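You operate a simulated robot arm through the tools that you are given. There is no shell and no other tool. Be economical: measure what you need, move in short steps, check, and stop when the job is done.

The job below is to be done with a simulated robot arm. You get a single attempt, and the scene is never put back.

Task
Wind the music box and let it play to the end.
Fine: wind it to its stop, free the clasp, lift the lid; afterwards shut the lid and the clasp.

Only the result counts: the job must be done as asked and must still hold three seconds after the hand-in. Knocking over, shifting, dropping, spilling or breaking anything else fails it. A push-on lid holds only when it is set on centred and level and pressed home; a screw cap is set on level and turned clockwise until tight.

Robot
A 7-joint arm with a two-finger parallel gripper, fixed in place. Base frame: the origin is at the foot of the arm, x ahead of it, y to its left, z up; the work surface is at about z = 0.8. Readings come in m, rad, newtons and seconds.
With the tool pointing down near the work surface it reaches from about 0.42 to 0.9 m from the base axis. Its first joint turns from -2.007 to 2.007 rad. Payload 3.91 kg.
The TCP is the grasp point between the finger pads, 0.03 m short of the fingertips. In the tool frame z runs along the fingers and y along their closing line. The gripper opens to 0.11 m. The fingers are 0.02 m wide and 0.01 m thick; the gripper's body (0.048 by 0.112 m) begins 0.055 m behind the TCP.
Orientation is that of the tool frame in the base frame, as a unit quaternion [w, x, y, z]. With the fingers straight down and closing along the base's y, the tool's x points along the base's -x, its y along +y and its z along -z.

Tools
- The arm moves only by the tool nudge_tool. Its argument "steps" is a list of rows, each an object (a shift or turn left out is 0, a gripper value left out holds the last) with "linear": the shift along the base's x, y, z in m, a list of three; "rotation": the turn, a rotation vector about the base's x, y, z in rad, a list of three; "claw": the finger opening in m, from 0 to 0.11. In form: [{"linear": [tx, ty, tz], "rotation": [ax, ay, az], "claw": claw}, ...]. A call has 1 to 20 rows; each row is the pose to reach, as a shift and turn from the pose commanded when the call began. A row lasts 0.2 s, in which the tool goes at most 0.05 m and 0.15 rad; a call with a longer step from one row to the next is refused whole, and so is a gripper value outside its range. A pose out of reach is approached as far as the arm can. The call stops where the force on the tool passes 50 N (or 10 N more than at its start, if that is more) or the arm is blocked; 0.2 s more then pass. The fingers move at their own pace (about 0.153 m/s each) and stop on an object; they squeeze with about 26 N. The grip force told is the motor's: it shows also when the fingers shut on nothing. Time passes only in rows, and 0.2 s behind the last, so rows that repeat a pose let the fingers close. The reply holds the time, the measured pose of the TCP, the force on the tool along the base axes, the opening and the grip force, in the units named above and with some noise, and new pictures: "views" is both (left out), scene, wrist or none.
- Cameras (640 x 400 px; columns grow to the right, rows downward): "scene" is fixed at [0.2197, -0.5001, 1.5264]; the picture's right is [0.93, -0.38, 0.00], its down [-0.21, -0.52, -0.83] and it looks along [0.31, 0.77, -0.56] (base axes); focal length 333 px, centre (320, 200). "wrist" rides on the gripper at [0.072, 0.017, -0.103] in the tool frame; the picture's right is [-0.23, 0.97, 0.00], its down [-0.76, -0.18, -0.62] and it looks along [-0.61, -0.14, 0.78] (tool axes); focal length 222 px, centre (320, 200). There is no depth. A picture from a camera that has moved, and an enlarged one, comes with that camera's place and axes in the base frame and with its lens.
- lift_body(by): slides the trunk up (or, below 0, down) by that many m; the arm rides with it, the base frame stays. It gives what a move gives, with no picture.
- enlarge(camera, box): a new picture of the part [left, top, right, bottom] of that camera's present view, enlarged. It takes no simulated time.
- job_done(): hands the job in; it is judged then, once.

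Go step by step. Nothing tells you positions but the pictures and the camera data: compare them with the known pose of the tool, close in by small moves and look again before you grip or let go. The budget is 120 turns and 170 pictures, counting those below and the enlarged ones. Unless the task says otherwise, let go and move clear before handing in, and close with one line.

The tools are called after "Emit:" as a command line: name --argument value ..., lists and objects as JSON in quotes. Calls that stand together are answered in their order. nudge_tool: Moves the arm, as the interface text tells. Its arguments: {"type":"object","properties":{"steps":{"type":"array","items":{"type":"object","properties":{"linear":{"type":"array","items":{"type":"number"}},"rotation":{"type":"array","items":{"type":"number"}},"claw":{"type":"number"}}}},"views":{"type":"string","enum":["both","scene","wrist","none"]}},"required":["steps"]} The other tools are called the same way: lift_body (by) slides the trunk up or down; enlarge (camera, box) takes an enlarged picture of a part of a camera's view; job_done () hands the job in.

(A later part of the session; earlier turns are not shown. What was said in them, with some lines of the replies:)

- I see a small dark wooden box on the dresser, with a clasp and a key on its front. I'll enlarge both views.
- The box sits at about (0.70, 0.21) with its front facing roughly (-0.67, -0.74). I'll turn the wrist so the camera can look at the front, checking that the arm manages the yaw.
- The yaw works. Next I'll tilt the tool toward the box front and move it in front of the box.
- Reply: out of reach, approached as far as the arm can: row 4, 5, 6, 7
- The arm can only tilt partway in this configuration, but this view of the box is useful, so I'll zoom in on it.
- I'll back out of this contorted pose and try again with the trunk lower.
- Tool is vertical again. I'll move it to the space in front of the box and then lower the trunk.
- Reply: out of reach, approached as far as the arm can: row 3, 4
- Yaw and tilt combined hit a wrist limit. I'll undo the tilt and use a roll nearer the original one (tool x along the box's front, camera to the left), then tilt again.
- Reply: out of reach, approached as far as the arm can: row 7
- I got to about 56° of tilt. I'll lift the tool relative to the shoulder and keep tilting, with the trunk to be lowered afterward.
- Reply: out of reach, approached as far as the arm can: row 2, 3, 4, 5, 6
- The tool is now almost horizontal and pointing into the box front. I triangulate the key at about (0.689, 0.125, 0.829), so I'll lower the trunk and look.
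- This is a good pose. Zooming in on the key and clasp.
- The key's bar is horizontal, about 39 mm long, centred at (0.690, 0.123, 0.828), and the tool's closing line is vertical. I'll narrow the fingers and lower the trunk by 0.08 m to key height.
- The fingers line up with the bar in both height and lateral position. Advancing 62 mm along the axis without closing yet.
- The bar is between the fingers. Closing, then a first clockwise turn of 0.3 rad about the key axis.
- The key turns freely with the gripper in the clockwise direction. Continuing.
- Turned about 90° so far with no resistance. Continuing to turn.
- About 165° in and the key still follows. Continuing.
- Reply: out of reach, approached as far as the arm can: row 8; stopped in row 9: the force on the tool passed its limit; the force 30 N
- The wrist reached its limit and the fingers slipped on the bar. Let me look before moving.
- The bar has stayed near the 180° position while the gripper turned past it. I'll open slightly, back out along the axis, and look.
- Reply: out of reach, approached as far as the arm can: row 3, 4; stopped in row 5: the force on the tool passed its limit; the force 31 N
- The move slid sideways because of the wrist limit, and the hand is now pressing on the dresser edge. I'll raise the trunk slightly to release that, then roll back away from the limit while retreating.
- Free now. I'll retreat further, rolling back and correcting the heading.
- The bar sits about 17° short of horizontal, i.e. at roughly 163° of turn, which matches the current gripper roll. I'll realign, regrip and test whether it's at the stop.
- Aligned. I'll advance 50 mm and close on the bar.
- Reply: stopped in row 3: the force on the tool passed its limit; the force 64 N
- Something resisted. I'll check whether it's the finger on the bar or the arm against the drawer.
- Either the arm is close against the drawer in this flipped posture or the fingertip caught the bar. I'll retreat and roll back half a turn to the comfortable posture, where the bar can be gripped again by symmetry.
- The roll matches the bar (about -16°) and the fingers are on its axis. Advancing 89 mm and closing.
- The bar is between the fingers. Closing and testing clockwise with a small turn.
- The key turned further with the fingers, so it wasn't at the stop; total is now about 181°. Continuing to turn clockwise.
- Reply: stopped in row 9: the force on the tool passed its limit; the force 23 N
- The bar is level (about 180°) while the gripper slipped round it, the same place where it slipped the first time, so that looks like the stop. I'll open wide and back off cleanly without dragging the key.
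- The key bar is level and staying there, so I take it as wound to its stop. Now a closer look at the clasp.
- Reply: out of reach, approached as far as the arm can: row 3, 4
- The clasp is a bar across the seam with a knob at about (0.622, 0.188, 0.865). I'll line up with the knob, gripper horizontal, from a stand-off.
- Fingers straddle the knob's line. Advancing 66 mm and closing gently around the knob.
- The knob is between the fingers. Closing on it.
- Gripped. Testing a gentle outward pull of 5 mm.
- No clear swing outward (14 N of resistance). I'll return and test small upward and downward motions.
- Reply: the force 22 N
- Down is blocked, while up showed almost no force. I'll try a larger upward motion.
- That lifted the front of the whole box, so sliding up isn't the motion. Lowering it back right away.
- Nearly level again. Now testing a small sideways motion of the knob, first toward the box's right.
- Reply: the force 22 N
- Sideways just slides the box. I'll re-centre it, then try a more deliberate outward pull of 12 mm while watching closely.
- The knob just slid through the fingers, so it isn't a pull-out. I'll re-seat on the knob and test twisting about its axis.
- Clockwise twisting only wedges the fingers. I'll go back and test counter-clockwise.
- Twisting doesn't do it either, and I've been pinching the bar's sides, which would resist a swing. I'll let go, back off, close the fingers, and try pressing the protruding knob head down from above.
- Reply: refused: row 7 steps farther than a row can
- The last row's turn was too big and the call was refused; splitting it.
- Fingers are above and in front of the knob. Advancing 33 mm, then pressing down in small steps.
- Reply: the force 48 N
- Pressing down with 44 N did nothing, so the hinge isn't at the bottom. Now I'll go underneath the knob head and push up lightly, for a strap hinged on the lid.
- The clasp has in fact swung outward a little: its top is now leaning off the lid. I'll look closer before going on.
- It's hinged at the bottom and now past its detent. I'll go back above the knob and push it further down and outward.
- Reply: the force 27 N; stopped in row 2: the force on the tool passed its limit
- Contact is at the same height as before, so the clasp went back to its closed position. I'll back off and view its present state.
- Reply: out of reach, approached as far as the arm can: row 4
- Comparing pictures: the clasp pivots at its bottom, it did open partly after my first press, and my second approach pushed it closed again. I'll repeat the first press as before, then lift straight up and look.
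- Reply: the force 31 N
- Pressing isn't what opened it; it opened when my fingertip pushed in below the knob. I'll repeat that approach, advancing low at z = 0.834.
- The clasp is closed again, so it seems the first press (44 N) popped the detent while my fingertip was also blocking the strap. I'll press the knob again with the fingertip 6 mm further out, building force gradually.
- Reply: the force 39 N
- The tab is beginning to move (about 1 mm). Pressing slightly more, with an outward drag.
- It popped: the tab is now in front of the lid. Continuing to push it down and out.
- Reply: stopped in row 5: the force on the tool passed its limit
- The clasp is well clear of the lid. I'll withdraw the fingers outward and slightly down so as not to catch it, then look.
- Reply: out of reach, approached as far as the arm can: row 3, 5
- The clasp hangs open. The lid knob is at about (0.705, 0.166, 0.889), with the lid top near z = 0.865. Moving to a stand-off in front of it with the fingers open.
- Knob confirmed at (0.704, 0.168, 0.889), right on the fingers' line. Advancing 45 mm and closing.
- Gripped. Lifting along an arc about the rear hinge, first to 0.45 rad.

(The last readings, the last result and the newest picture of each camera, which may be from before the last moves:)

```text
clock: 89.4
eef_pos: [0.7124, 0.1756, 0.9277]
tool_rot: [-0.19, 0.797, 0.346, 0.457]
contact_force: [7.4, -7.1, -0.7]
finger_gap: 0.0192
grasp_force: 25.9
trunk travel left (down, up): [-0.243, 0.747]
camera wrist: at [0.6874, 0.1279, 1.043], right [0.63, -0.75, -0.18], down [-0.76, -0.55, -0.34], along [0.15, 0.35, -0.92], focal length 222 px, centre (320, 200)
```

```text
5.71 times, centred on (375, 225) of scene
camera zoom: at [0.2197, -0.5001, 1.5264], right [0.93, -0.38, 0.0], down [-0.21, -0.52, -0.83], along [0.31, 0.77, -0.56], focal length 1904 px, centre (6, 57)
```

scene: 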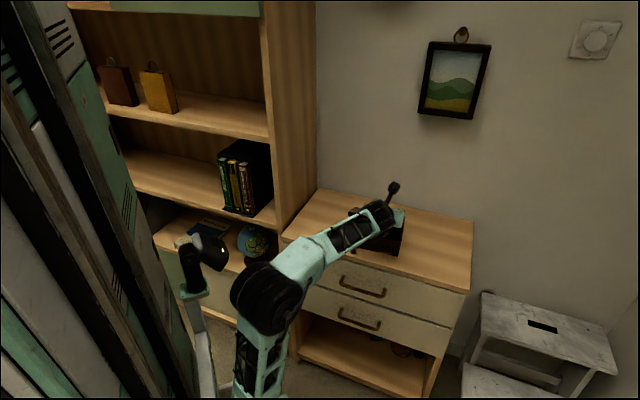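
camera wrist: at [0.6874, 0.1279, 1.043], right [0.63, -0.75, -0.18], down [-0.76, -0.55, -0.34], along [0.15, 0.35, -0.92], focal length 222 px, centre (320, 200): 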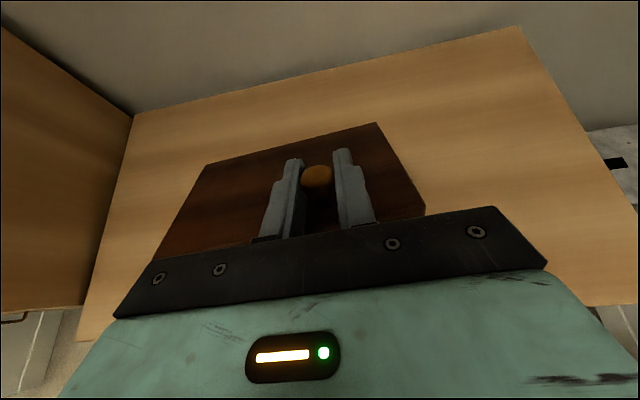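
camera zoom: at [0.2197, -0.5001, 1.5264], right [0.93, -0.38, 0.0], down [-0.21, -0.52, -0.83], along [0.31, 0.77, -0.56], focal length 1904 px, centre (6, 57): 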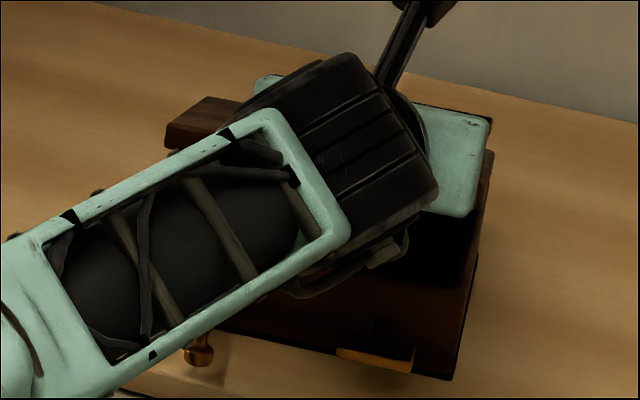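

The lid is coming up with little force. Continuing the arc to about 1.2 rad.

Emit:
nudge_tool --steps '[{"linear": [0.0066, 0.0073, 0.0086], "rotation": [-0.0926, 0.0839, 0]}, {"linear": [0.0137, 0.0151, 0.0159], "rotation": [-0.1853, 0.1678, 0]}, {"linear": [0.0215, 0.0237, 0.0219], "rotation": [-0.2779, 0.2516, 0]}, {"linear": [0.0297, 0.0328, 0.0263], "rotation": [-0.3705, 0.3355, 0]}, {"linear": [0.038, 0.042, 0.0292], "rotation": [-0.4631, 0.4194, 0]}, {"linear": [0.0468, 0.0516, 0.0305], "rotation": [-0.5558, 0.5033, 0]}]' --views "both"

Emit:
enlarge --camera "scene" --box '[340, 190, 410, 260]'

```text
clock: 90.8
eef_pos: [0.7441, 0.2137, 0.9493]
tool_rot: [-0.058, 0.9, 0.389, 0.188]
contact_force: [-3.0, -6.0, 5.2]
finger_gap: 0.0189
grasp_force: 26.2
out of reach, approached as far as the arm can: row 5, 6
trunk travel left (down, up): [-0.243, 0.747]
stopped in row 6: the force on the tool passed its limit (the readings are from after the stop); the commanded pose is now the measured one
camera wrist: at [0.771, 0.2257, 1.0735], right [0.56, -0.83, -0.05], down [-0.79, -0.55, 0.28], along [-0.25, -0.12, -0.96], focal length 222 px, centre (320, 200)
```

scene: 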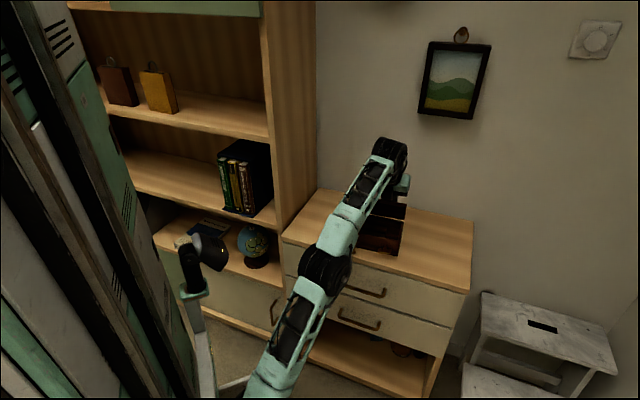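
wrist: 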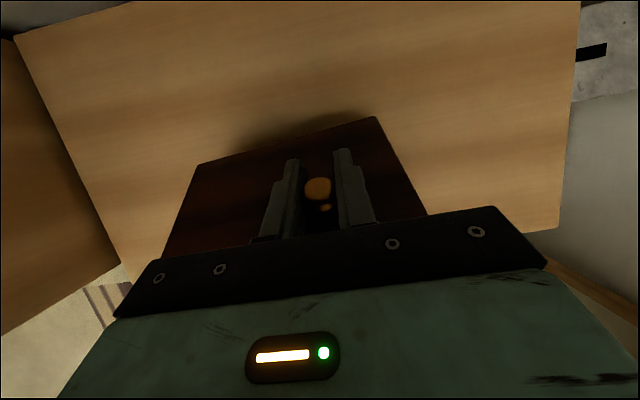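

```text
5.71 times, centred on (375, 225) of scene
camera zoom: at [0.2197, -0.5001, 1.5264], right [0.93, -0.38, 0.0], down [-0.21, -0.52, -0.83], along [0.31, 0.77, -0.56], focal length 1904 px, centre (6, 57)
```

zoom: 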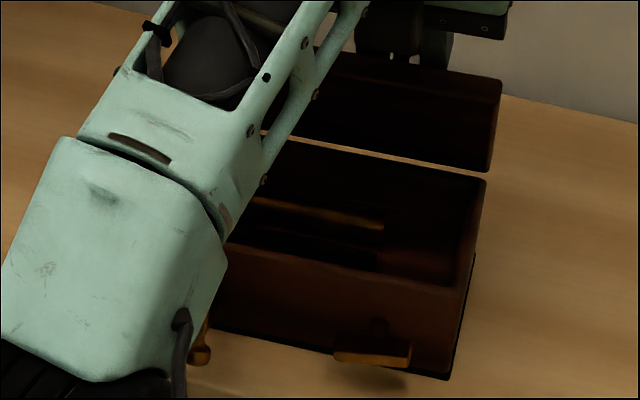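

The lid stands open at roughly 70°, held by the knob. I'll wait a bit and watch the key for unwinding.

Emit:
nudge_tool --steps '[{}, {}, {}, {}, {}, {}, {}, {}, {}, {}]' --views "none"

Emit:
enlarge --camera "scene" --box '[360, 205, 410, 260]'

```text
clock: 93.0
eef_pos: [0.7447, 0.2143, 0.9497]
tool_rot: [-0.059, 0.899, 0.39, 0.189]
contact_force: [2.8, -7.6, 13.0]
finger_gap: 0.019
grasp_force: 25.7
trunk travel left (down, up): [-0.243, 0.747]
```

```text
7.27 times, centred on (385, 232) of scene
camera zoom: at [0.2197, -0.5001, 1.5264], right [0.93, -0.38, 0.0], down [-0.21, -0.52, -0.83], along [0.31, 0.77, -0.56], focal length 2423 px, centre (-153, -36)
```

zoom: 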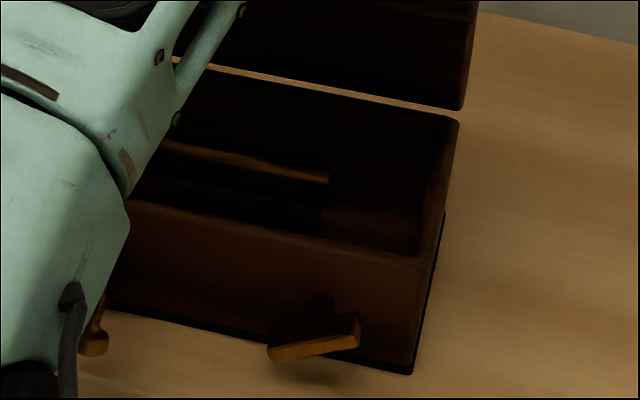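

The key is turning back: the box is playing. Waiting and watching it unwind.

Emit:
nudge_tool --steps '[{}, {}, {}, {}, {}, {}, {}, {}, {}, {}, {}, {}, {}, {}, {}, {}, {}, {}, {}, {}]' --views "none"

Emit:
enlarge --camera "scene" --box '[360, 205, 410, 260]'

Emit:
nudge_tool --steps '[{}, {}, {}, {}, {}, {}, {}, {}, {}, {}, {}, {}, {}, {}, {}, {}, {}, {}, {}, {}]' --views "none"

Emit:
enlarge --camera "scene" --box '[360, 205, 410, 260]'

```text
clock: 97.2
eef_pos: [0.7438, 0.2127, 0.9493]
tool_rot: [-0.058, 0.9, 0.39, 0.188]
contact_force: [4.4, -10.0, 12.4]
finger_gap: 0.0189
grasp_force: 26.5
trunk travel left (down, up): [-0.243, 0.747]
```

```text
7.27 times, centred on (385, 232) of scene
camera zoom: at [0.2197, -0.5001, 1.5264], right [0.93, -0.38, 0.0], down [-0.21, -0.52, -0.83], along [0.31, 0.77, -0.56], focal length 2423 px, centre (-153, -36)
```

zoom: 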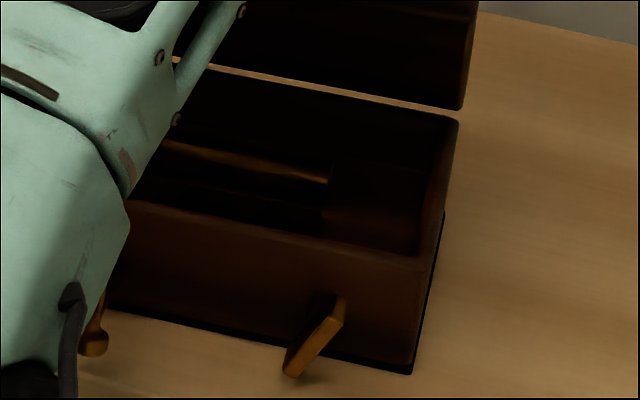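

```text
clock: 101.4
eef_pos: [0.7444, 0.2149, 0.9497]
tool_rot: [-0.059, 0.9, 0.389, 0.187]
contact_force: [3.4, -7.3, 7.2]
finger_gap: 0.0189
grasp_force: 26.1
trunk travel left (down, up): [-0.243, 0.747]
```

```text
7.27 times, centred on (385, 232) of scene
camera zoom: at [0.2197, -0.5001, 1.5264], right [0.93, -0.38, 0.0], down [-0.21, -0.52, -0.83], along [0.31, 0.77, -0.56], focal length 2423 px, centre (-153, -36)
```

zoom: 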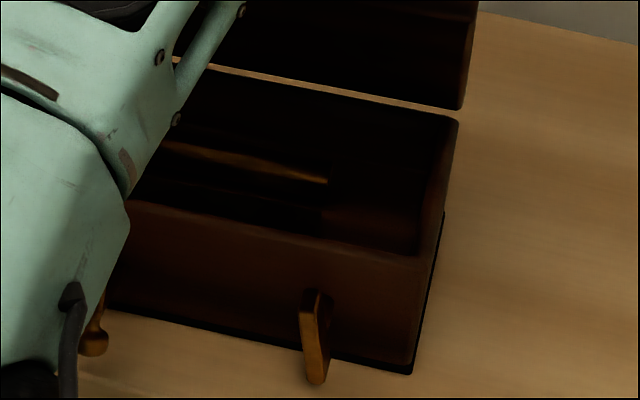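

It's unwinding about 8° per second and is now past half-way. Waiting on.

Emit:
nudge_tool --steps '[{}, {}, {}, {}, {}, {}, {}, {}, {}, {}, {}, {}, {}, {}, {}, {}, {}, {}, {}, {}]' --views "none"

Emit:
nudge_tool --steps '[{}, {}, {}, {}, {}, {}, {}, {}, {}, {}, {}, {}, {}, {}, {}, {}, {}, {}, {}, {}]' --views "none"

Emit:
nudge_tool --steps '[{}, {}, {}, {}, {}, {}, {}, {}, {}, {}, {}, {}, {}, {}, {}, {}, {}, {}, {}, {}]' --views "none"

Emit:
enlarge --camera "scene" --box '[360, 205, 410, 260]'

Emit:
nudge_tool --steps '[{}, {}, {}, {}, {}, {}, {}, {}, {}, {}, {}, {}, {}, {}, {}, {}, {}, {}, {}, {}]' --views "none"

Emit:
enlarge --camera "scene" --box '[360, 205, 410, 260]'

```text
clock: 105.6
eef_pos: [0.7455, 0.2151, 0.948]
tool_rot: [-0.058, 0.9, 0.389, 0.188]
contact_force: [2.3, -5.0, 3.6]
finger_gap: 0.019
grasp_force: 26.4
trunk travel left (down, up): [-0.243, 0.747]
```

```text
clock: 109.8
eef_pos: [0.7452, 0.2144, 0.9495]
tool_rot: [-0.058, 0.9, 0.389, 0.187]
contact_force: [1.7, -2.2, 2.6]
finger_gap: 0.0192
grasp_force: 25.8
trunk travel left (down, up): [-0.243, 0.747]
```

```text
clock: 114.0
eef_pos: [0.7449, 0.2145, 0.9495]
tool_rot: [-0.059, 0.9, 0.389, 0.188]
contact_force: [1.2, -2.2, 0.7]
finger_gap: 0.0191
grasp_force: 26.1
trunk travel left (down, up): [-0.243, 0.747]
```

```text
7.27 times, centred on (385, 232) of scene
camera zoom: at [0.2197, -0.5001, 1.5264], right [0.93, -0.38, 0.0], down [-0.21, -0.52, -0.83], along [0.31, 0.77, -0.56], focal length 2423 px, centre (-153, -36)
```

zoom: 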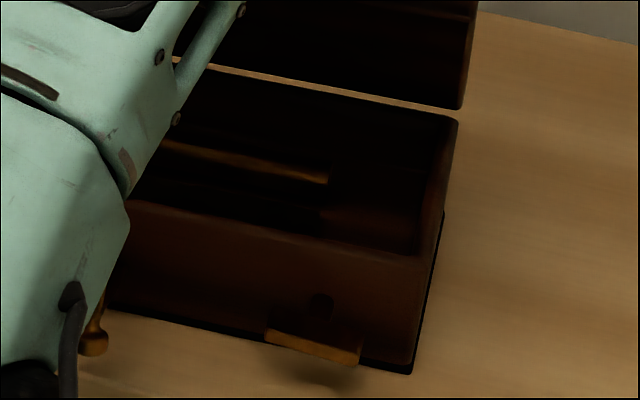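

```text
clock: 118.2
eef_pos: [0.745, 0.2144, 0.9486]
tool_rot: [-0.058, 0.9, 0.391, 0.187]
contact_force: [1.2, -1.6, -0.3]
finger_gap: 0.019
grasp_force: 25.9
trunk travel left (down, up): [-0.243, 0.747]
```

```text
7.27 times, centred on (385, 232) of scene
camera zoom: at [0.2197, -0.5001, 1.5264], right [0.93, -0.38, 0.0], down [-0.21, -0.52, -0.83], along [0.31, 0.77, -0.56], focal length 2423 px, centre (-153, -36)
```

zoom: 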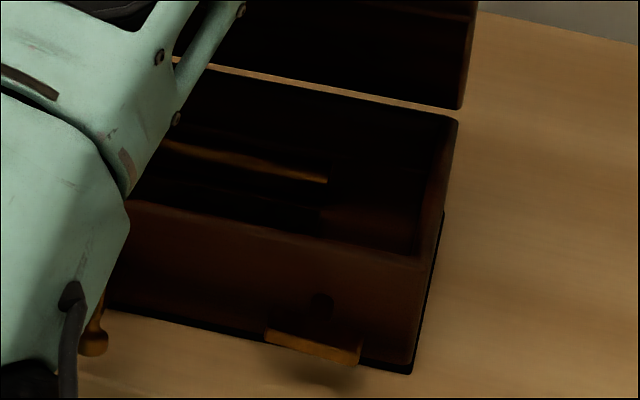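

The key has come to rest at its starting position and no longer moves, so the tune has ended. Now lowering the lid back along the arc, first half.

Emit:
nudge_tool --steps '[{"linear": [-0.0083, -0.0091, -0.0033], "rotation": [0.101, -0.0914, 0]}, {"linear": [-0.0162, -0.0179, -0.0079], "rotation": [0.202, -0.1828, 0]}, {"linear": [-0.0234, -0.0263, -0.014], "rotation": [0.303, -0.2742, 0]}, {"linear": [-0.03, -0.034, -0.0212], "rotation": [0.404, -0.3656, 0]}]' --views "none"

Emit:
enlarge --camera "scene" --box '[340, 190, 410, 260]'

```text
clock: 119.2
eef_pos: [0.7137, 0.1798, 0.927]
tool_rot: [-0.166, 0.821, 0.348, 0.42]
contact_force: [3.2, -4.9, 0.1]
finger_gap: 0.0193
grasp_force: 25.9
trunk travel left (down, up): [-0.243, 0.747]
```

```text
5.71 times, centred on (375, 225) of scene
camera zoom: at [0.2197, -0.5001, 1.5264], right [0.93, -0.38, 0.0], down [-0.21, -0.52, -0.83], along [0.31, 0.77, -0.56], focal length 1904 px, centre (6, 57)
```

zoom: 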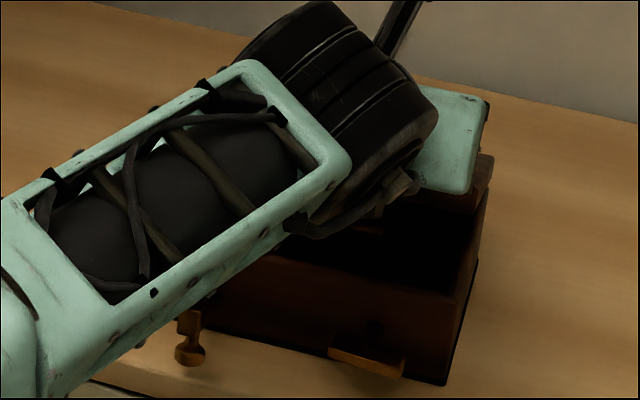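

The lid is coming down cleanly. Second half.

Emit:
nudge_tool --steps '[{"linear": [-0.0058, -0.007, -0.0085], "rotation": [0.101, -0.0914, 0]}, {"linear": [-0.0108, -0.0132, -0.0178], "rotation": [0.202, -0.1828, 0]}, {"linear": [-0.015, -0.0185, -0.0282], "rotation": [0.303, -0.2742, 0]}, {"linear": [-0.017, -0.0225, -0.038], "rotation": [0.404, -0.3656, 0]}]' --views "none"

Emit:
enlarge --camera "scene" --box '[340, 190, 410, 260]'

```text
clock: 120.2
eef_pos: [0.6938, 0.1609, 0.89]
tool_rot: [-0.262, 0.681, 0.284, 0.623]
contact_force: [-5.3, -3.2, 13.0]
finger_gap: 0.0192
grasp_force: 26.1
trunk travel left (down, up): [-0.243, 0.747]
```

```text
5.71 times, centred on (375, 225) of scene
camera zoom: at [0.2197, -0.5001, 1.5264], right [0.93, -0.38, 0.0], down [-0.21, -0.52, -0.83], along [0.31, 0.77, -0.56], focal length 1904 px, centre (6, 57)
```

zoom: 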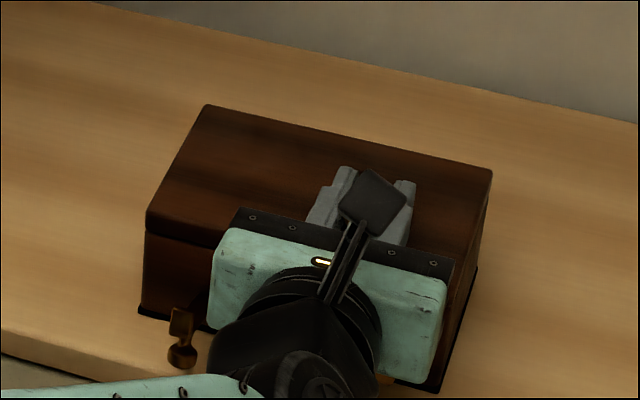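

The lid is shut. Releasing the knob and backing off, then viewing the clasp.

Emit:
nudge_tool --steps '[{"claw": 0.05}, {"claw": 0.05}, {"linear": [-0.0134, -0.0148, 0.002]}, {"linear": [-0.0268, -0.0296, 0.004]}, {"linear": [-0.0402, -0.0444, 0.006]}, {"linear": [-0.0537, -0.0593, 0.008]}, {"linear": [-0.0671, -0.0741, 0.01]}]' --views "both"

Emit:
enlarge --camera "scene" --box '[345, 205, 415, 275]'

Emit:
enlarge --camera "wrist" --box '[160, 60, 400, 220]'

```text
clock: 121.8
eef_pos: [0.6303, 0.0856, 0.8971]
tool_rot: [-0.261, 0.682, 0.282, 0.622]
contact_force: [0.8, 0.2, 0.0]
finger_gap: 0.0502
grasp_force: 0.0
trunk travel left (down, up): [-0.243, 0.747]
camera wrist: at [0.5743, 0.0045, 0.9786], right [0.68, -0.7, -0.23], down [-0.61, -0.36, -0.7], along [0.41, 0.62, -0.67], focal length 222 px, centre (320, 200)
```

scene: 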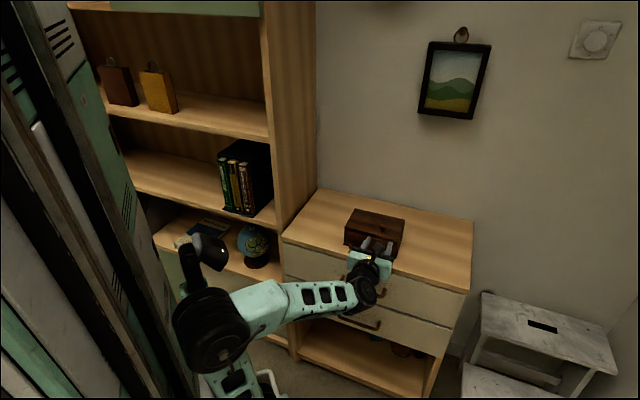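
wrist: 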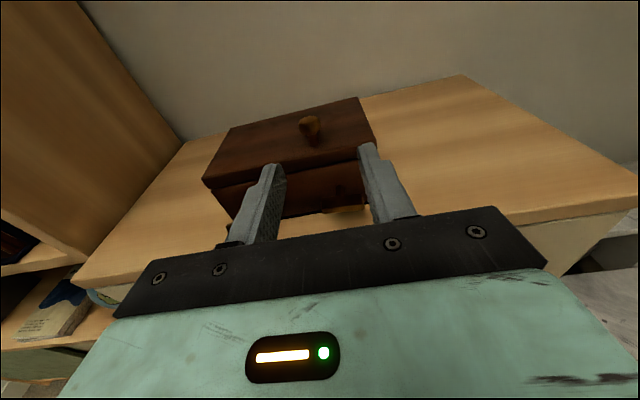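

```text
5.71 times, centred on (380, 240) of scene
camera zoom: at [0.2197, -0.5001, 1.5264], right [0.93, -0.38, 0.0], down [-0.21, -0.52, -0.83], along [0.31, 0.77, -0.56], focal length 1904 px, centre (-23, -29)
```

zoom: 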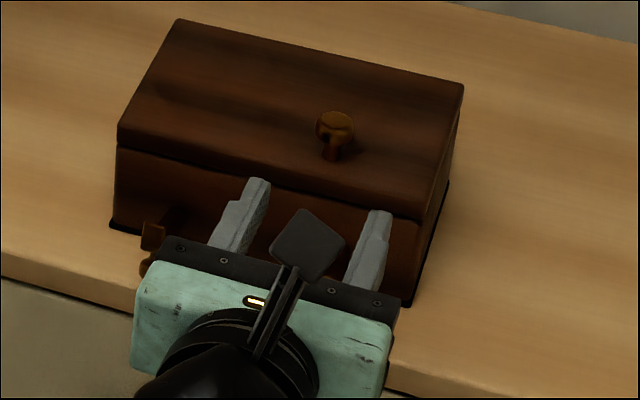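

```text
2.50 times, centred on (280, 140) of wrist
camera zoom: at [0.5743, 0.0045, 0.9786], right [0.68, -0.7, -0.23], down [-0.61, -0.36, -0.7], along [0.41, 0.62, -0.67], focal length 555 px, centre (420, 350)
```

zoom: 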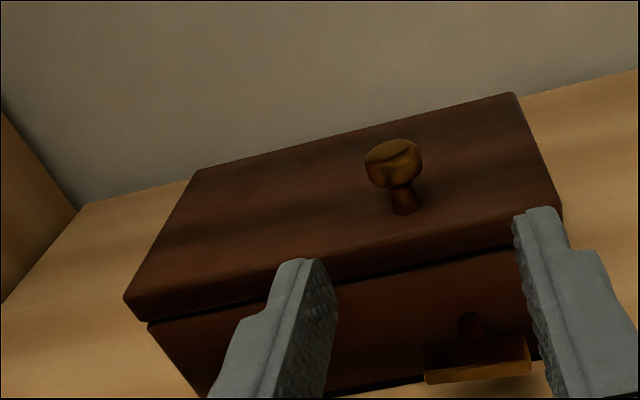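

The lid is properly seated and the box sits fine. Now I'll move over to the clasp, fingers closed, for a closer look.

Emit:
nudge_tool --steps '[{"linear": [-0.02, 0.005, -0.005], "claw": 0}, {"linear": [-0.04, 0.015, -0.01], "claw": 0}, {"linear": [-0.06, 0.03, -0.02], "rotation": [0.035, -0.03, 0], "claw": 0}, {"linear": [-0.068, 0.033, -0.03], "rotation": [0.06, -0.055, 0], "claw": 0}]' --views "none"

Emit:
enlarge --camera "wrist" --box '[230, 70, 390, 210]'

Emit:
enlarge --camera "scene" --box '[345, 225, 385, 265]'

```text
clock: 122.8
eef_pos: [0.5624, 0.1175, 0.8677]
tool_rot: [-0.274, 0.656, 0.271, 0.649]
contact_force: [0.9, -0.9, 0.1]
finger_gap: 0.0002
grasp_force: 26.0
trunk travel left (down, up): [-0.243, 0.747]
```

```text
2.86 times, centred on (310, 140) of wrist
camera zoom: at [0.5015, 0.033, 0.9416], right [0.69, -0.69, -0.23], down [-0.57, -0.32, -0.76], along [0.45, 0.65, -0.61], focal length 635 px, centre (349, 371)
```

zoom: 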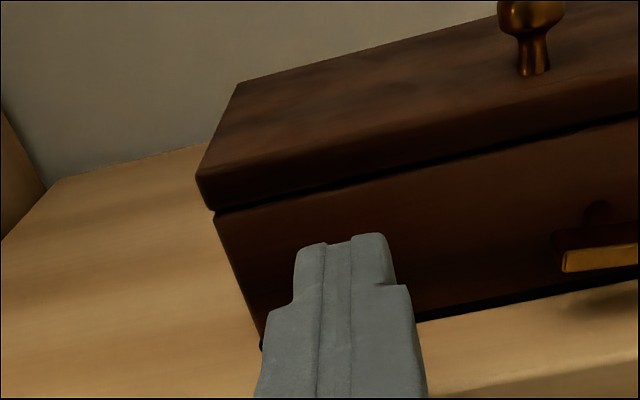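

```text
10.00 times, centred on (365, 245) of scene
camera zoom: at [0.2197, -0.5001, 1.5264], right [0.93, -0.38, 0.0], down [-0.21, -0.52, -0.83], along [0.31, 0.77, -0.56], focal length 3332 px, centre (-130, -250)
```

zoom: 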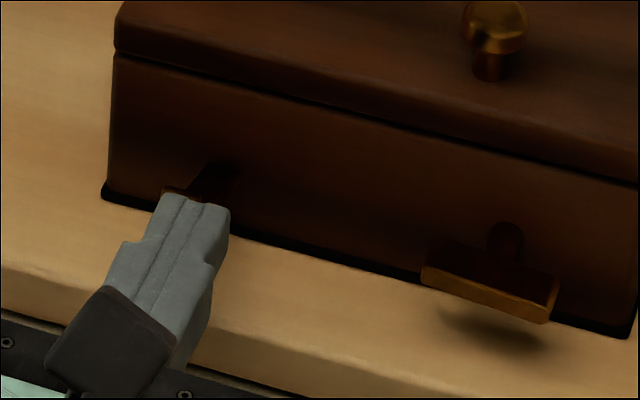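

The fingers hide the clasp. Shifting to the right a little to see it.

Emit:
nudge_tool --steps '[{"linear": [0.015, -0.0135, 0]}, {"linear": [0.03, -0.027, 0]}]' --views "none"

Emit:
enlarge --camera "wrist" --box '[210, 90, 350, 210]'

Emit:
enlarge --camera "scene" --box '[350, 225, 380, 255]'

```text
clock: 123.4
eef_pos: [0.5928, 0.091, 0.8693]
tool_rot: [-0.273, 0.656, 0.271, 0.649]
contact_force: [0.8, -0.4, -0.2]
finger_gap: 0.0
grasp_force: 26.2
trunk travel left (down, up): [-0.243, 0.747]
```

```text
3.33 times, centred on (280, 150) of wrist
camera zoom: at [0.5319, 0.0061, 0.9423], right [0.69, -0.69, -0.23], down [-0.57, -0.32, -0.76], along [0.44, 0.65, -0.61], focal length 740 px, centre (453, 367)
```

zoom: 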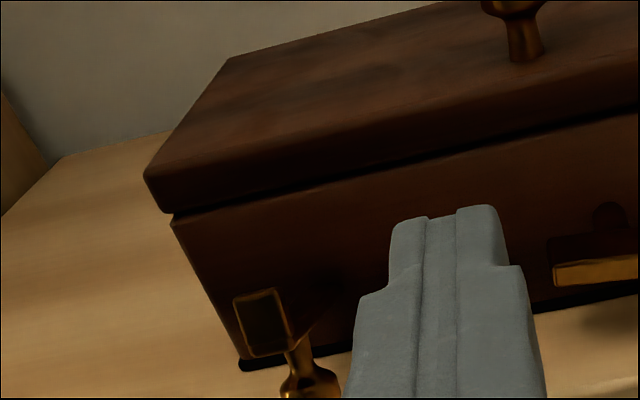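

```text
13.33 times, centred on (365, 240) of scene
camera zoom: at [0.2197, -0.5001, 1.5264], right [0.93, -0.38, 0.0], down [-0.21, -0.52, -0.83], along [0.31, 0.77, -0.56], focal length 4443 px, centre (-280, -333)
```

zoom: 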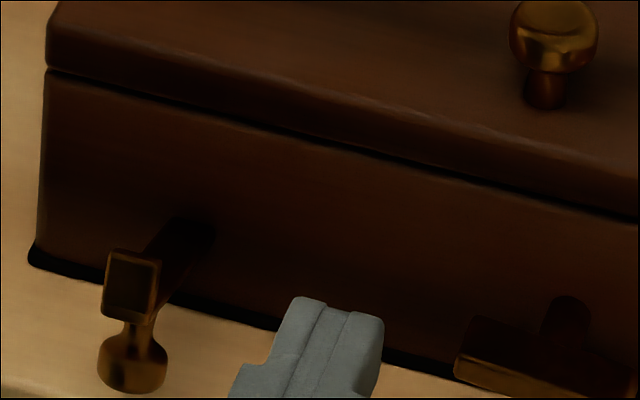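

The clasp strap lies straight out with its tab standing up at about (0.589, 0.168, 0.846). I'll pinch its end and swing it up along the arc; first, align at a stand-off.

Emit:
nudge_tool --steps '[{"linear": [0, 0, -0.015], "claw": 0.035}, {"linear": [-0.01, 0.01, -0.025], "claw": 0.035}, {"linear": [-0.025, 0.0245, -0.032], "claw": 0.035}, {"linear": [-0.0403, 0.0396, -0.032], "claw": 0.035}, {"linear": [-0.0403, 0.0396, -0.032], "claw": 0.035}]' --views "none"

Emit:
enlarge --camera "wrist" --box '[230, 70, 390, 210]'

Emit:
enlarge --camera "scene" --box '[345, 225, 385, 265]'

```text
clock: 124.6
eef_pos: [0.5556, 0.1327, 0.8428]
tool_rot: [-0.273, 0.657, 0.271, 0.649]
contact_force: [-0.4, 0.4, -1.0]
finger_gap: 0.0349
grasp_force: 0.1
out of reach, approached as far as the arm can: row 4, 5
trunk travel left (down, up): [-0.243, 0.747]
```

```text
2.86 times, centred on (310, 140) of wrist
camera zoom: at [0.4956, 0.0482, 0.9159], right [0.69, -0.69, -0.23], down [-0.57, -0.32, -0.75], along [0.44, 0.65, -0.61], focal length 635 px, centre (349, 371)
```

zoom: 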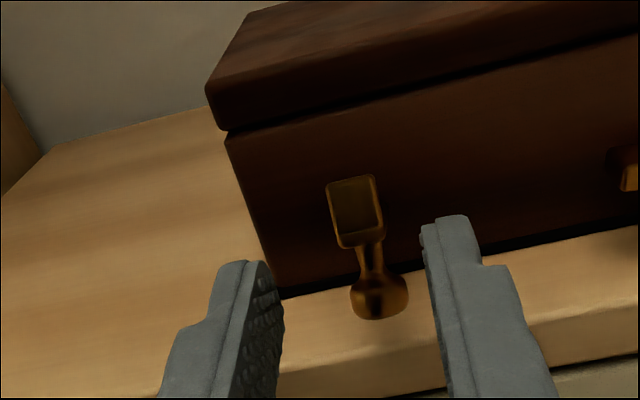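

```text
10.00 times, centred on (365, 245) of scene
camera zoom: at [0.2197, -0.5001, 1.5264], right [0.93, -0.38, 0.0], down [-0.21, -0.52, -0.83], along [0.31, 0.77, -0.56], focal length 3332 px, centre (-130, -250)
```

zoom: 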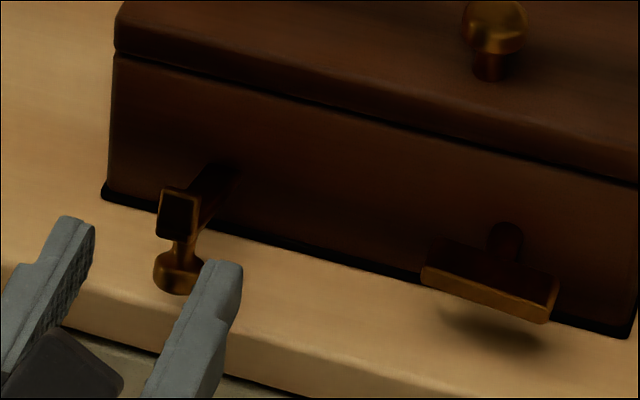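

Excellent alignment. Advancing 29 mm so that only the tips overlap the tab, then pinching.

Emit:
nudge_tool --steps '[{"linear": [0.007, 0.007, -0.002]}, {"linear": [0.014, 0.014, -0.004]}, {"linear": [0.0205, 0.0208, -0.004]}, {"linear": [0.0205, 0.0208, -0.004], "claw": 0}, {"linear": [0.0205, 0.0208, -0.004], "claw": 0}]' --views "none"

Emit:
enlarge --camera "wrist" --box '[230, 70, 390, 210]'

Emit:
enlarge --camera "scene" --box '[345, 225, 385, 265]'

```text
clock: 125.8
eef_pos: [0.578, 0.1536, 0.8394]
tool_rot: [-0.272, 0.657, 0.269, 0.65]
contact_force: [7.4, -8.2, -0.3]
finger_gap: 0.0115
grasp_force: 26.2
trunk travel left (down, up): [-0.243, 0.747]
```

```text
2.86 times, centred on (310, 140) of wrist
camera zoom: at [0.5172, 0.0689, 0.9112], right [0.69, -0.69, -0.24], down [-0.58, -0.32, -0.75], along [0.45, 0.65, -0.61], focal length 635 px, centre (349, 371)
```

zoom: 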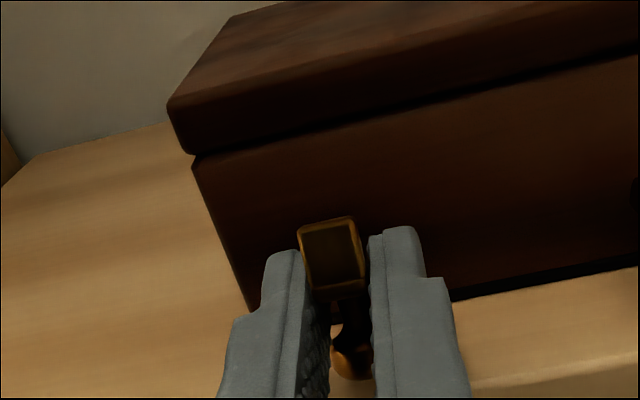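

```text
10.00 times, centred on (365, 245) of scene
camera zoom: at [0.2197, -0.5001, 1.5264], right [0.93, -0.38, 0.0], down [-0.21, -0.52, -0.83], along [0.31, 0.77, -0.56], focal length 3332 px, centre (-130, -250)
```

zoom: 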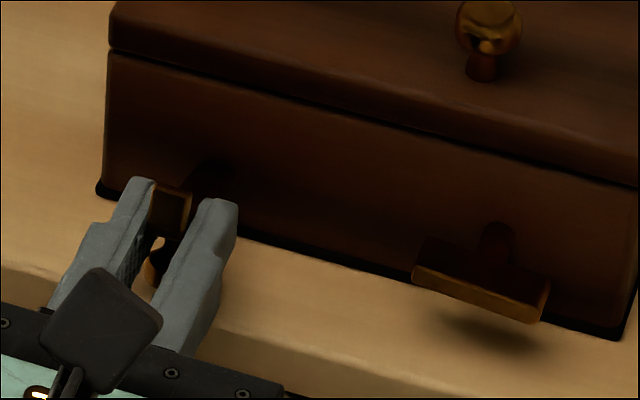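

Pinched on the strap end. Swinging it up about its hinge, first half (0.78 rad).

Emit:
nudge_tool --steps '[{"linear": [0.0004, 0.0004, 0.0088], "rotation": [-0.0927, 0.0911, 0]}, {"linear": [0.0016, 0.0016, 0.0175], "rotation": [-0.1854, 0.1823, 0]}, {"linear": [0.0036, 0.0036, 0.0259], "rotation": [-0.2781, 0.2734, 0]}, {"linear": [0.0063, 0.0064, 0.0338], "rotation": [-0.3708, 0.3645, 0]}, {"linear": [0.0097, 0.0099, 0.0412], "rotation": [-0.4635, 0.4557, 0]}, {"linear": [0.0138, 0.014, 0.0478], "rotation": [-0.5561, 0.5468, 0]}]' --views "none"

Emit:
enlarge --camera "scene" --box '[340, 205, 400, 265]'

Emit:
enlarge --camera "wrist" --box '[230, 70, 410, 230]'

```text
clock: 127.2
eef_pos: [0.5901, 0.1684, 0.8861]
tool_rot: [-0.147, 0.855, 0.354, 0.35]
contact_force: [-5.0, 3.1, -8.0]
finger_gap: 0.012
grasp_force: 25.8
out of reach, approached as far as the arm can: row 3, 4
trunk travel left (down, up): [-0.243, 0.747]
```

```text
6.67 times, centred on (370, 235) of scene
camera zoom: at [0.2197, -0.5001, 1.5264], right [0.93, -0.38, 0.0], down [-0.21, -0.52, -0.83], along [0.31, 0.77, -0.56], focal length 2221 px, centre (-13, -33)
```

zoom: 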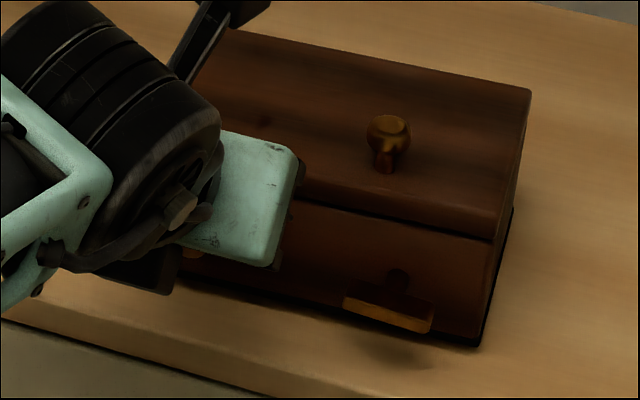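

```text
2.50 times, centred on (320, 150) of wrist
camera zoom: at [0.5865, 0.1423, 1.0102], right [0.57, -0.8, -0.16], down [-0.82, -0.57, -0.09], along [-0.02, 0.18, -0.98], focal length 555 px, centre (320, 325)
```

zoom: 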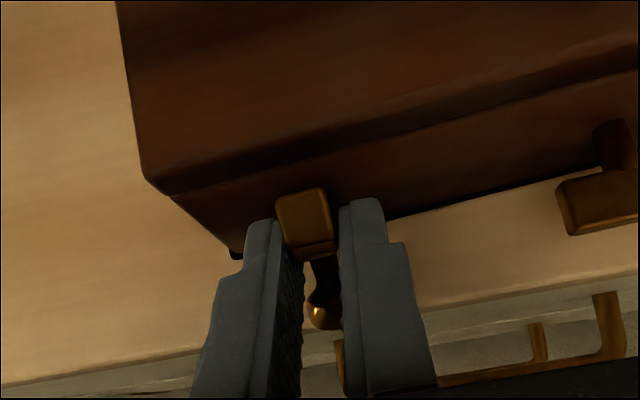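

The strap is following. Completing the swing.

Emit:
nudge_tool --steps '[{"linear": [0.0046, 0.0047, 0.0059], "rotation": [-0.0927, 0.0911, 0]}, {"linear": [0.0097, 0.0099, 0.0108], "rotation": [-0.1854, 0.1823, 0]}, {"linear": [0.0153, 0.0155, 0.0148], "rotation": [-0.2781, 0.2734, 0]}, {"linear": [0.0211, 0.0215, 0.0177], "rotation": [-0.3708, 0.3645, 0]}, {"linear": [0.0272, 0.0277, 0.0195], "rotation": [-0.4635, 0.4557, 0]}, {"linear": [0.0334, 0.0339, 0.0202], "rotation": [-0.5561, 0.5468, 0]}]' --views "none"

Emit:
enlarge --camera "scene" --box '[340, 205, 400, 265]'

Emit:
enlarge --camera "wrist" --box '[230, 70, 410, 230]'

```text
clock: 128.6
eef_pos: [0.6255, 0.199, 0.9081]
tool_rot: [0.004, 0.924, 0.381, 0.002]
contact_force: [-5.7, -22.0, 10.7]
finger_gap: 0.0124
grasp_force: 25.9
trunk travel left (down, up): [-0.243, 0.747]
```

```text
6.67 times, centred on (370, 235) of scene
camera zoom: at [0.2197, -0.5001, 1.5264], right [0.93, -0.38, 0.0], down [-0.21, -0.52, -0.83], along [0.31, 0.77, -0.56], focal length 2221 px, centre (-13, -33)
```

zoom: 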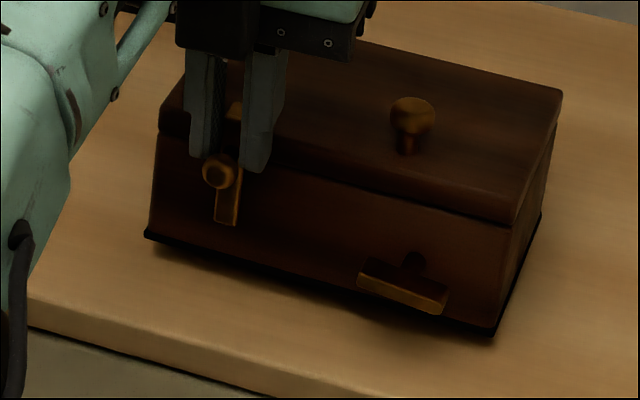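

```text
2.50 times, centred on (320, 150) of wrist
camera zoom: at [0.6868, 0.2383, 1.0109], right [0.52, -0.85, 0.01], down [-0.67, -0.41, 0.62], along [-0.53, -0.33, -0.78], focal length 555 px, centre (320, 325)
```

zoom: 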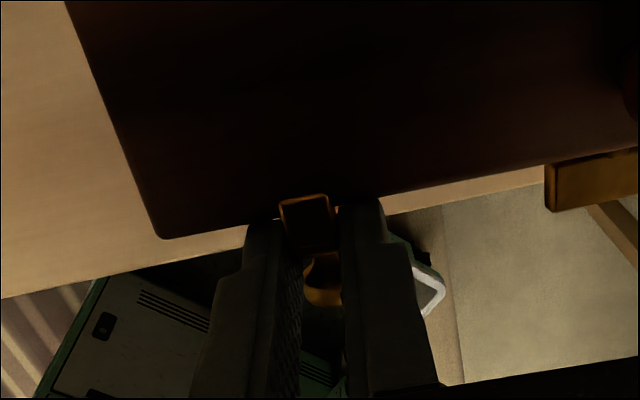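

The clasp is upright with its tab over the lid. Opening the fingers and lifting straight off to inspect.

Emit:
nudge_tool --steps '[{"claw": 0.04}, {"claw": 0.04}, {"linear": [0, 0, 0.02]}, {"linear": [0, 0, 0.05]}, {"linear": [0, 0, 0.08]}]' --views "none"

Emit:
enlarge --camera "scene" --box '[340, 205, 420, 275]'

Emit:
enlarge --camera "scene" --box '[352, 218, 382, 248]'

```text
clock: 129.8
eef_pos: [0.613, 0.192, 0.9626]
tool_rot: [0.0, 0.924, 0.383, 0.005]
contact_force: [-0.1, -0.5, 0.5]
finger_gap: 0.0401
grasp_force: 0.0
out of reach, approached as far as the arm can: row 5
trunk travel left (down, up): [-0.243, 0.747]
```

```text
5.71 times, centred on (380, 240) of scene
camera zoom: at [0.2197, -0.5001, 1.5264], right [0.93, -0.38, 0.0], down [-0.21, -0.52, -0.83], along [0.31, 0.77, -0.56], focal length 1904 px, centre (-23, -29)
```

zoom: 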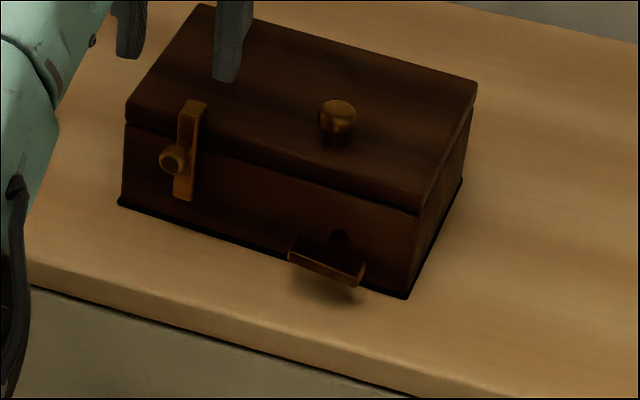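

```text
13.33 times, centred on (367, 233) of scene
camera zoom: at [0.2197, -0.5001, 1.5264], right [0.93, -0.38, 0.0], down [-0.21, -0.52, -0.83], along [0.31, 0.77, -0.56], focal length 4443 px, centre (-307, -240)
```

zoom: 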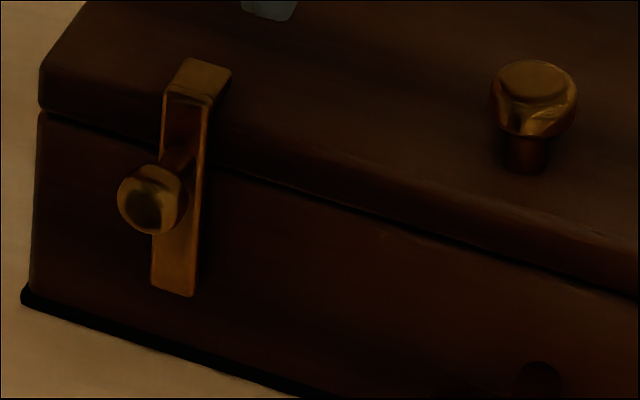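

The strap lies flat on the front with its tab hooked over the closed lid, just as at the start. I'll raise the arm clear and take a last look.

Emit:
lift_body --by 0.15

Emit:
nudge_tool --steps '[{}, {}, {}, {}, {}]' --views "both"

Emit:
enlarge --camera "scene" --box '[345, 205, 415, 265]'

```text
clock: 131.5
eef_pos: [0.613, 0.1913, 1.1131]
tool_rot: [0.0, 0.924, 0.382, 0.004]
contact_force: [-0.2, 0.8, -0.4]
finger_gap: 0.0399
grasp_force: 0.1
trunk travel left (down, up): [-0.393, 0.597]
```

```text
clock: 132.7
eef_pos: [0.6131, 0.1925, 1.1137]
tool_rot: [0.001, 0.924, 0.382, 0.004]
contact_force: [0.0, -0.3, 0.6]
finger_gap: 0.0399
grasp_force: 0.1
trunk travel left (down, up): [-0.393, 0.597]
camera wrist: at [0.6748, 0.2315, 1.2167], right [0.53, -0.85, 0.0], down [-0.67, -0.41, 0.62], along [-0.52, -0.33, -0.79], focal length 222 px, centre (320, 200)
```

scene: 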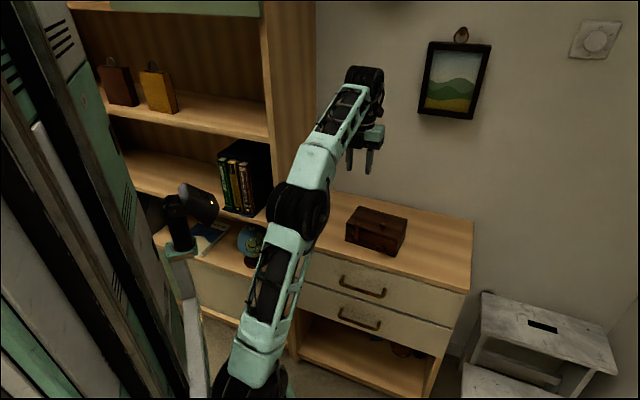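
wrist: 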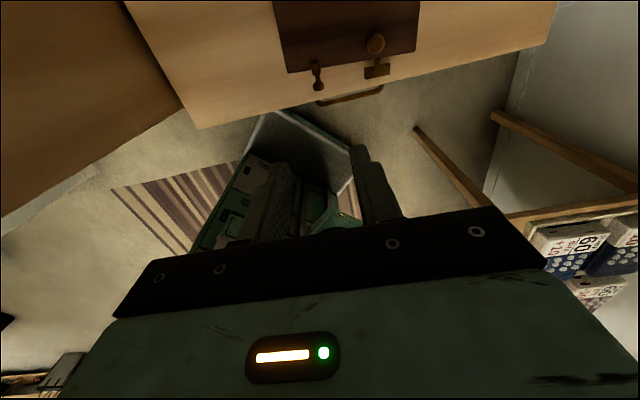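

```text
6.67 times, centred on (380, 235) of scene
camera zoom: at [0.2197, -0.5001, 1.5264], right [0.93, -0.38, 0.0], down [-0.21, -0.52, -0.83], along [0.31, 0.77, -0.56], focal length 2221 px, centre (-80, -33)
```

zoom: 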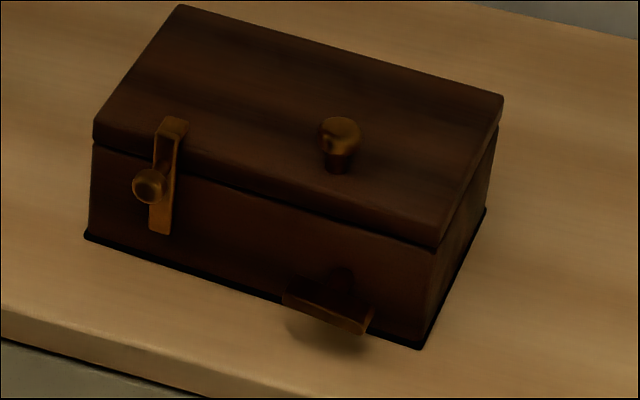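

The lid and clasp look shut. One close check of the clasp from above.

Emit:
enlarge --camera "wrist" --box '[270, 20, 430, 120]'

```text
4.00 times, centred on (350, 70) of wrist
camera zoom: at [0.6748, 0.2315, 1.2167], right [0.53, -0.85, 0.0], down [-0.67, -0.41, 0.62], along [-0.52, -0.33, -0.79], focal length 888 px, centre (200, 720)
```

zoom: 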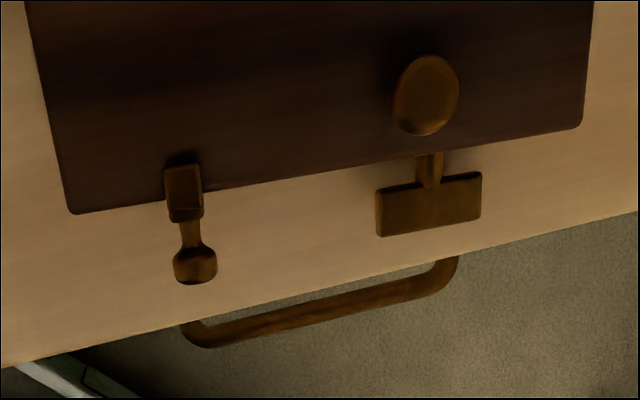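

The tab sits over the lid's edge as it did at the start, the key is at rest and the arm is clear. Handing in.

Emit:
job_done

```text
The job is handed in.
```

I wound the music box clockwise until the key would turn no further, about half a turn. I then freed the clasp, lifted the lid, and let it play until the key came to rest at its starting position. The lid and clasp are shut again and the arm is clear. In working the clasp and lid, the box slid a few millimetres and turned about 6° on the dresser.
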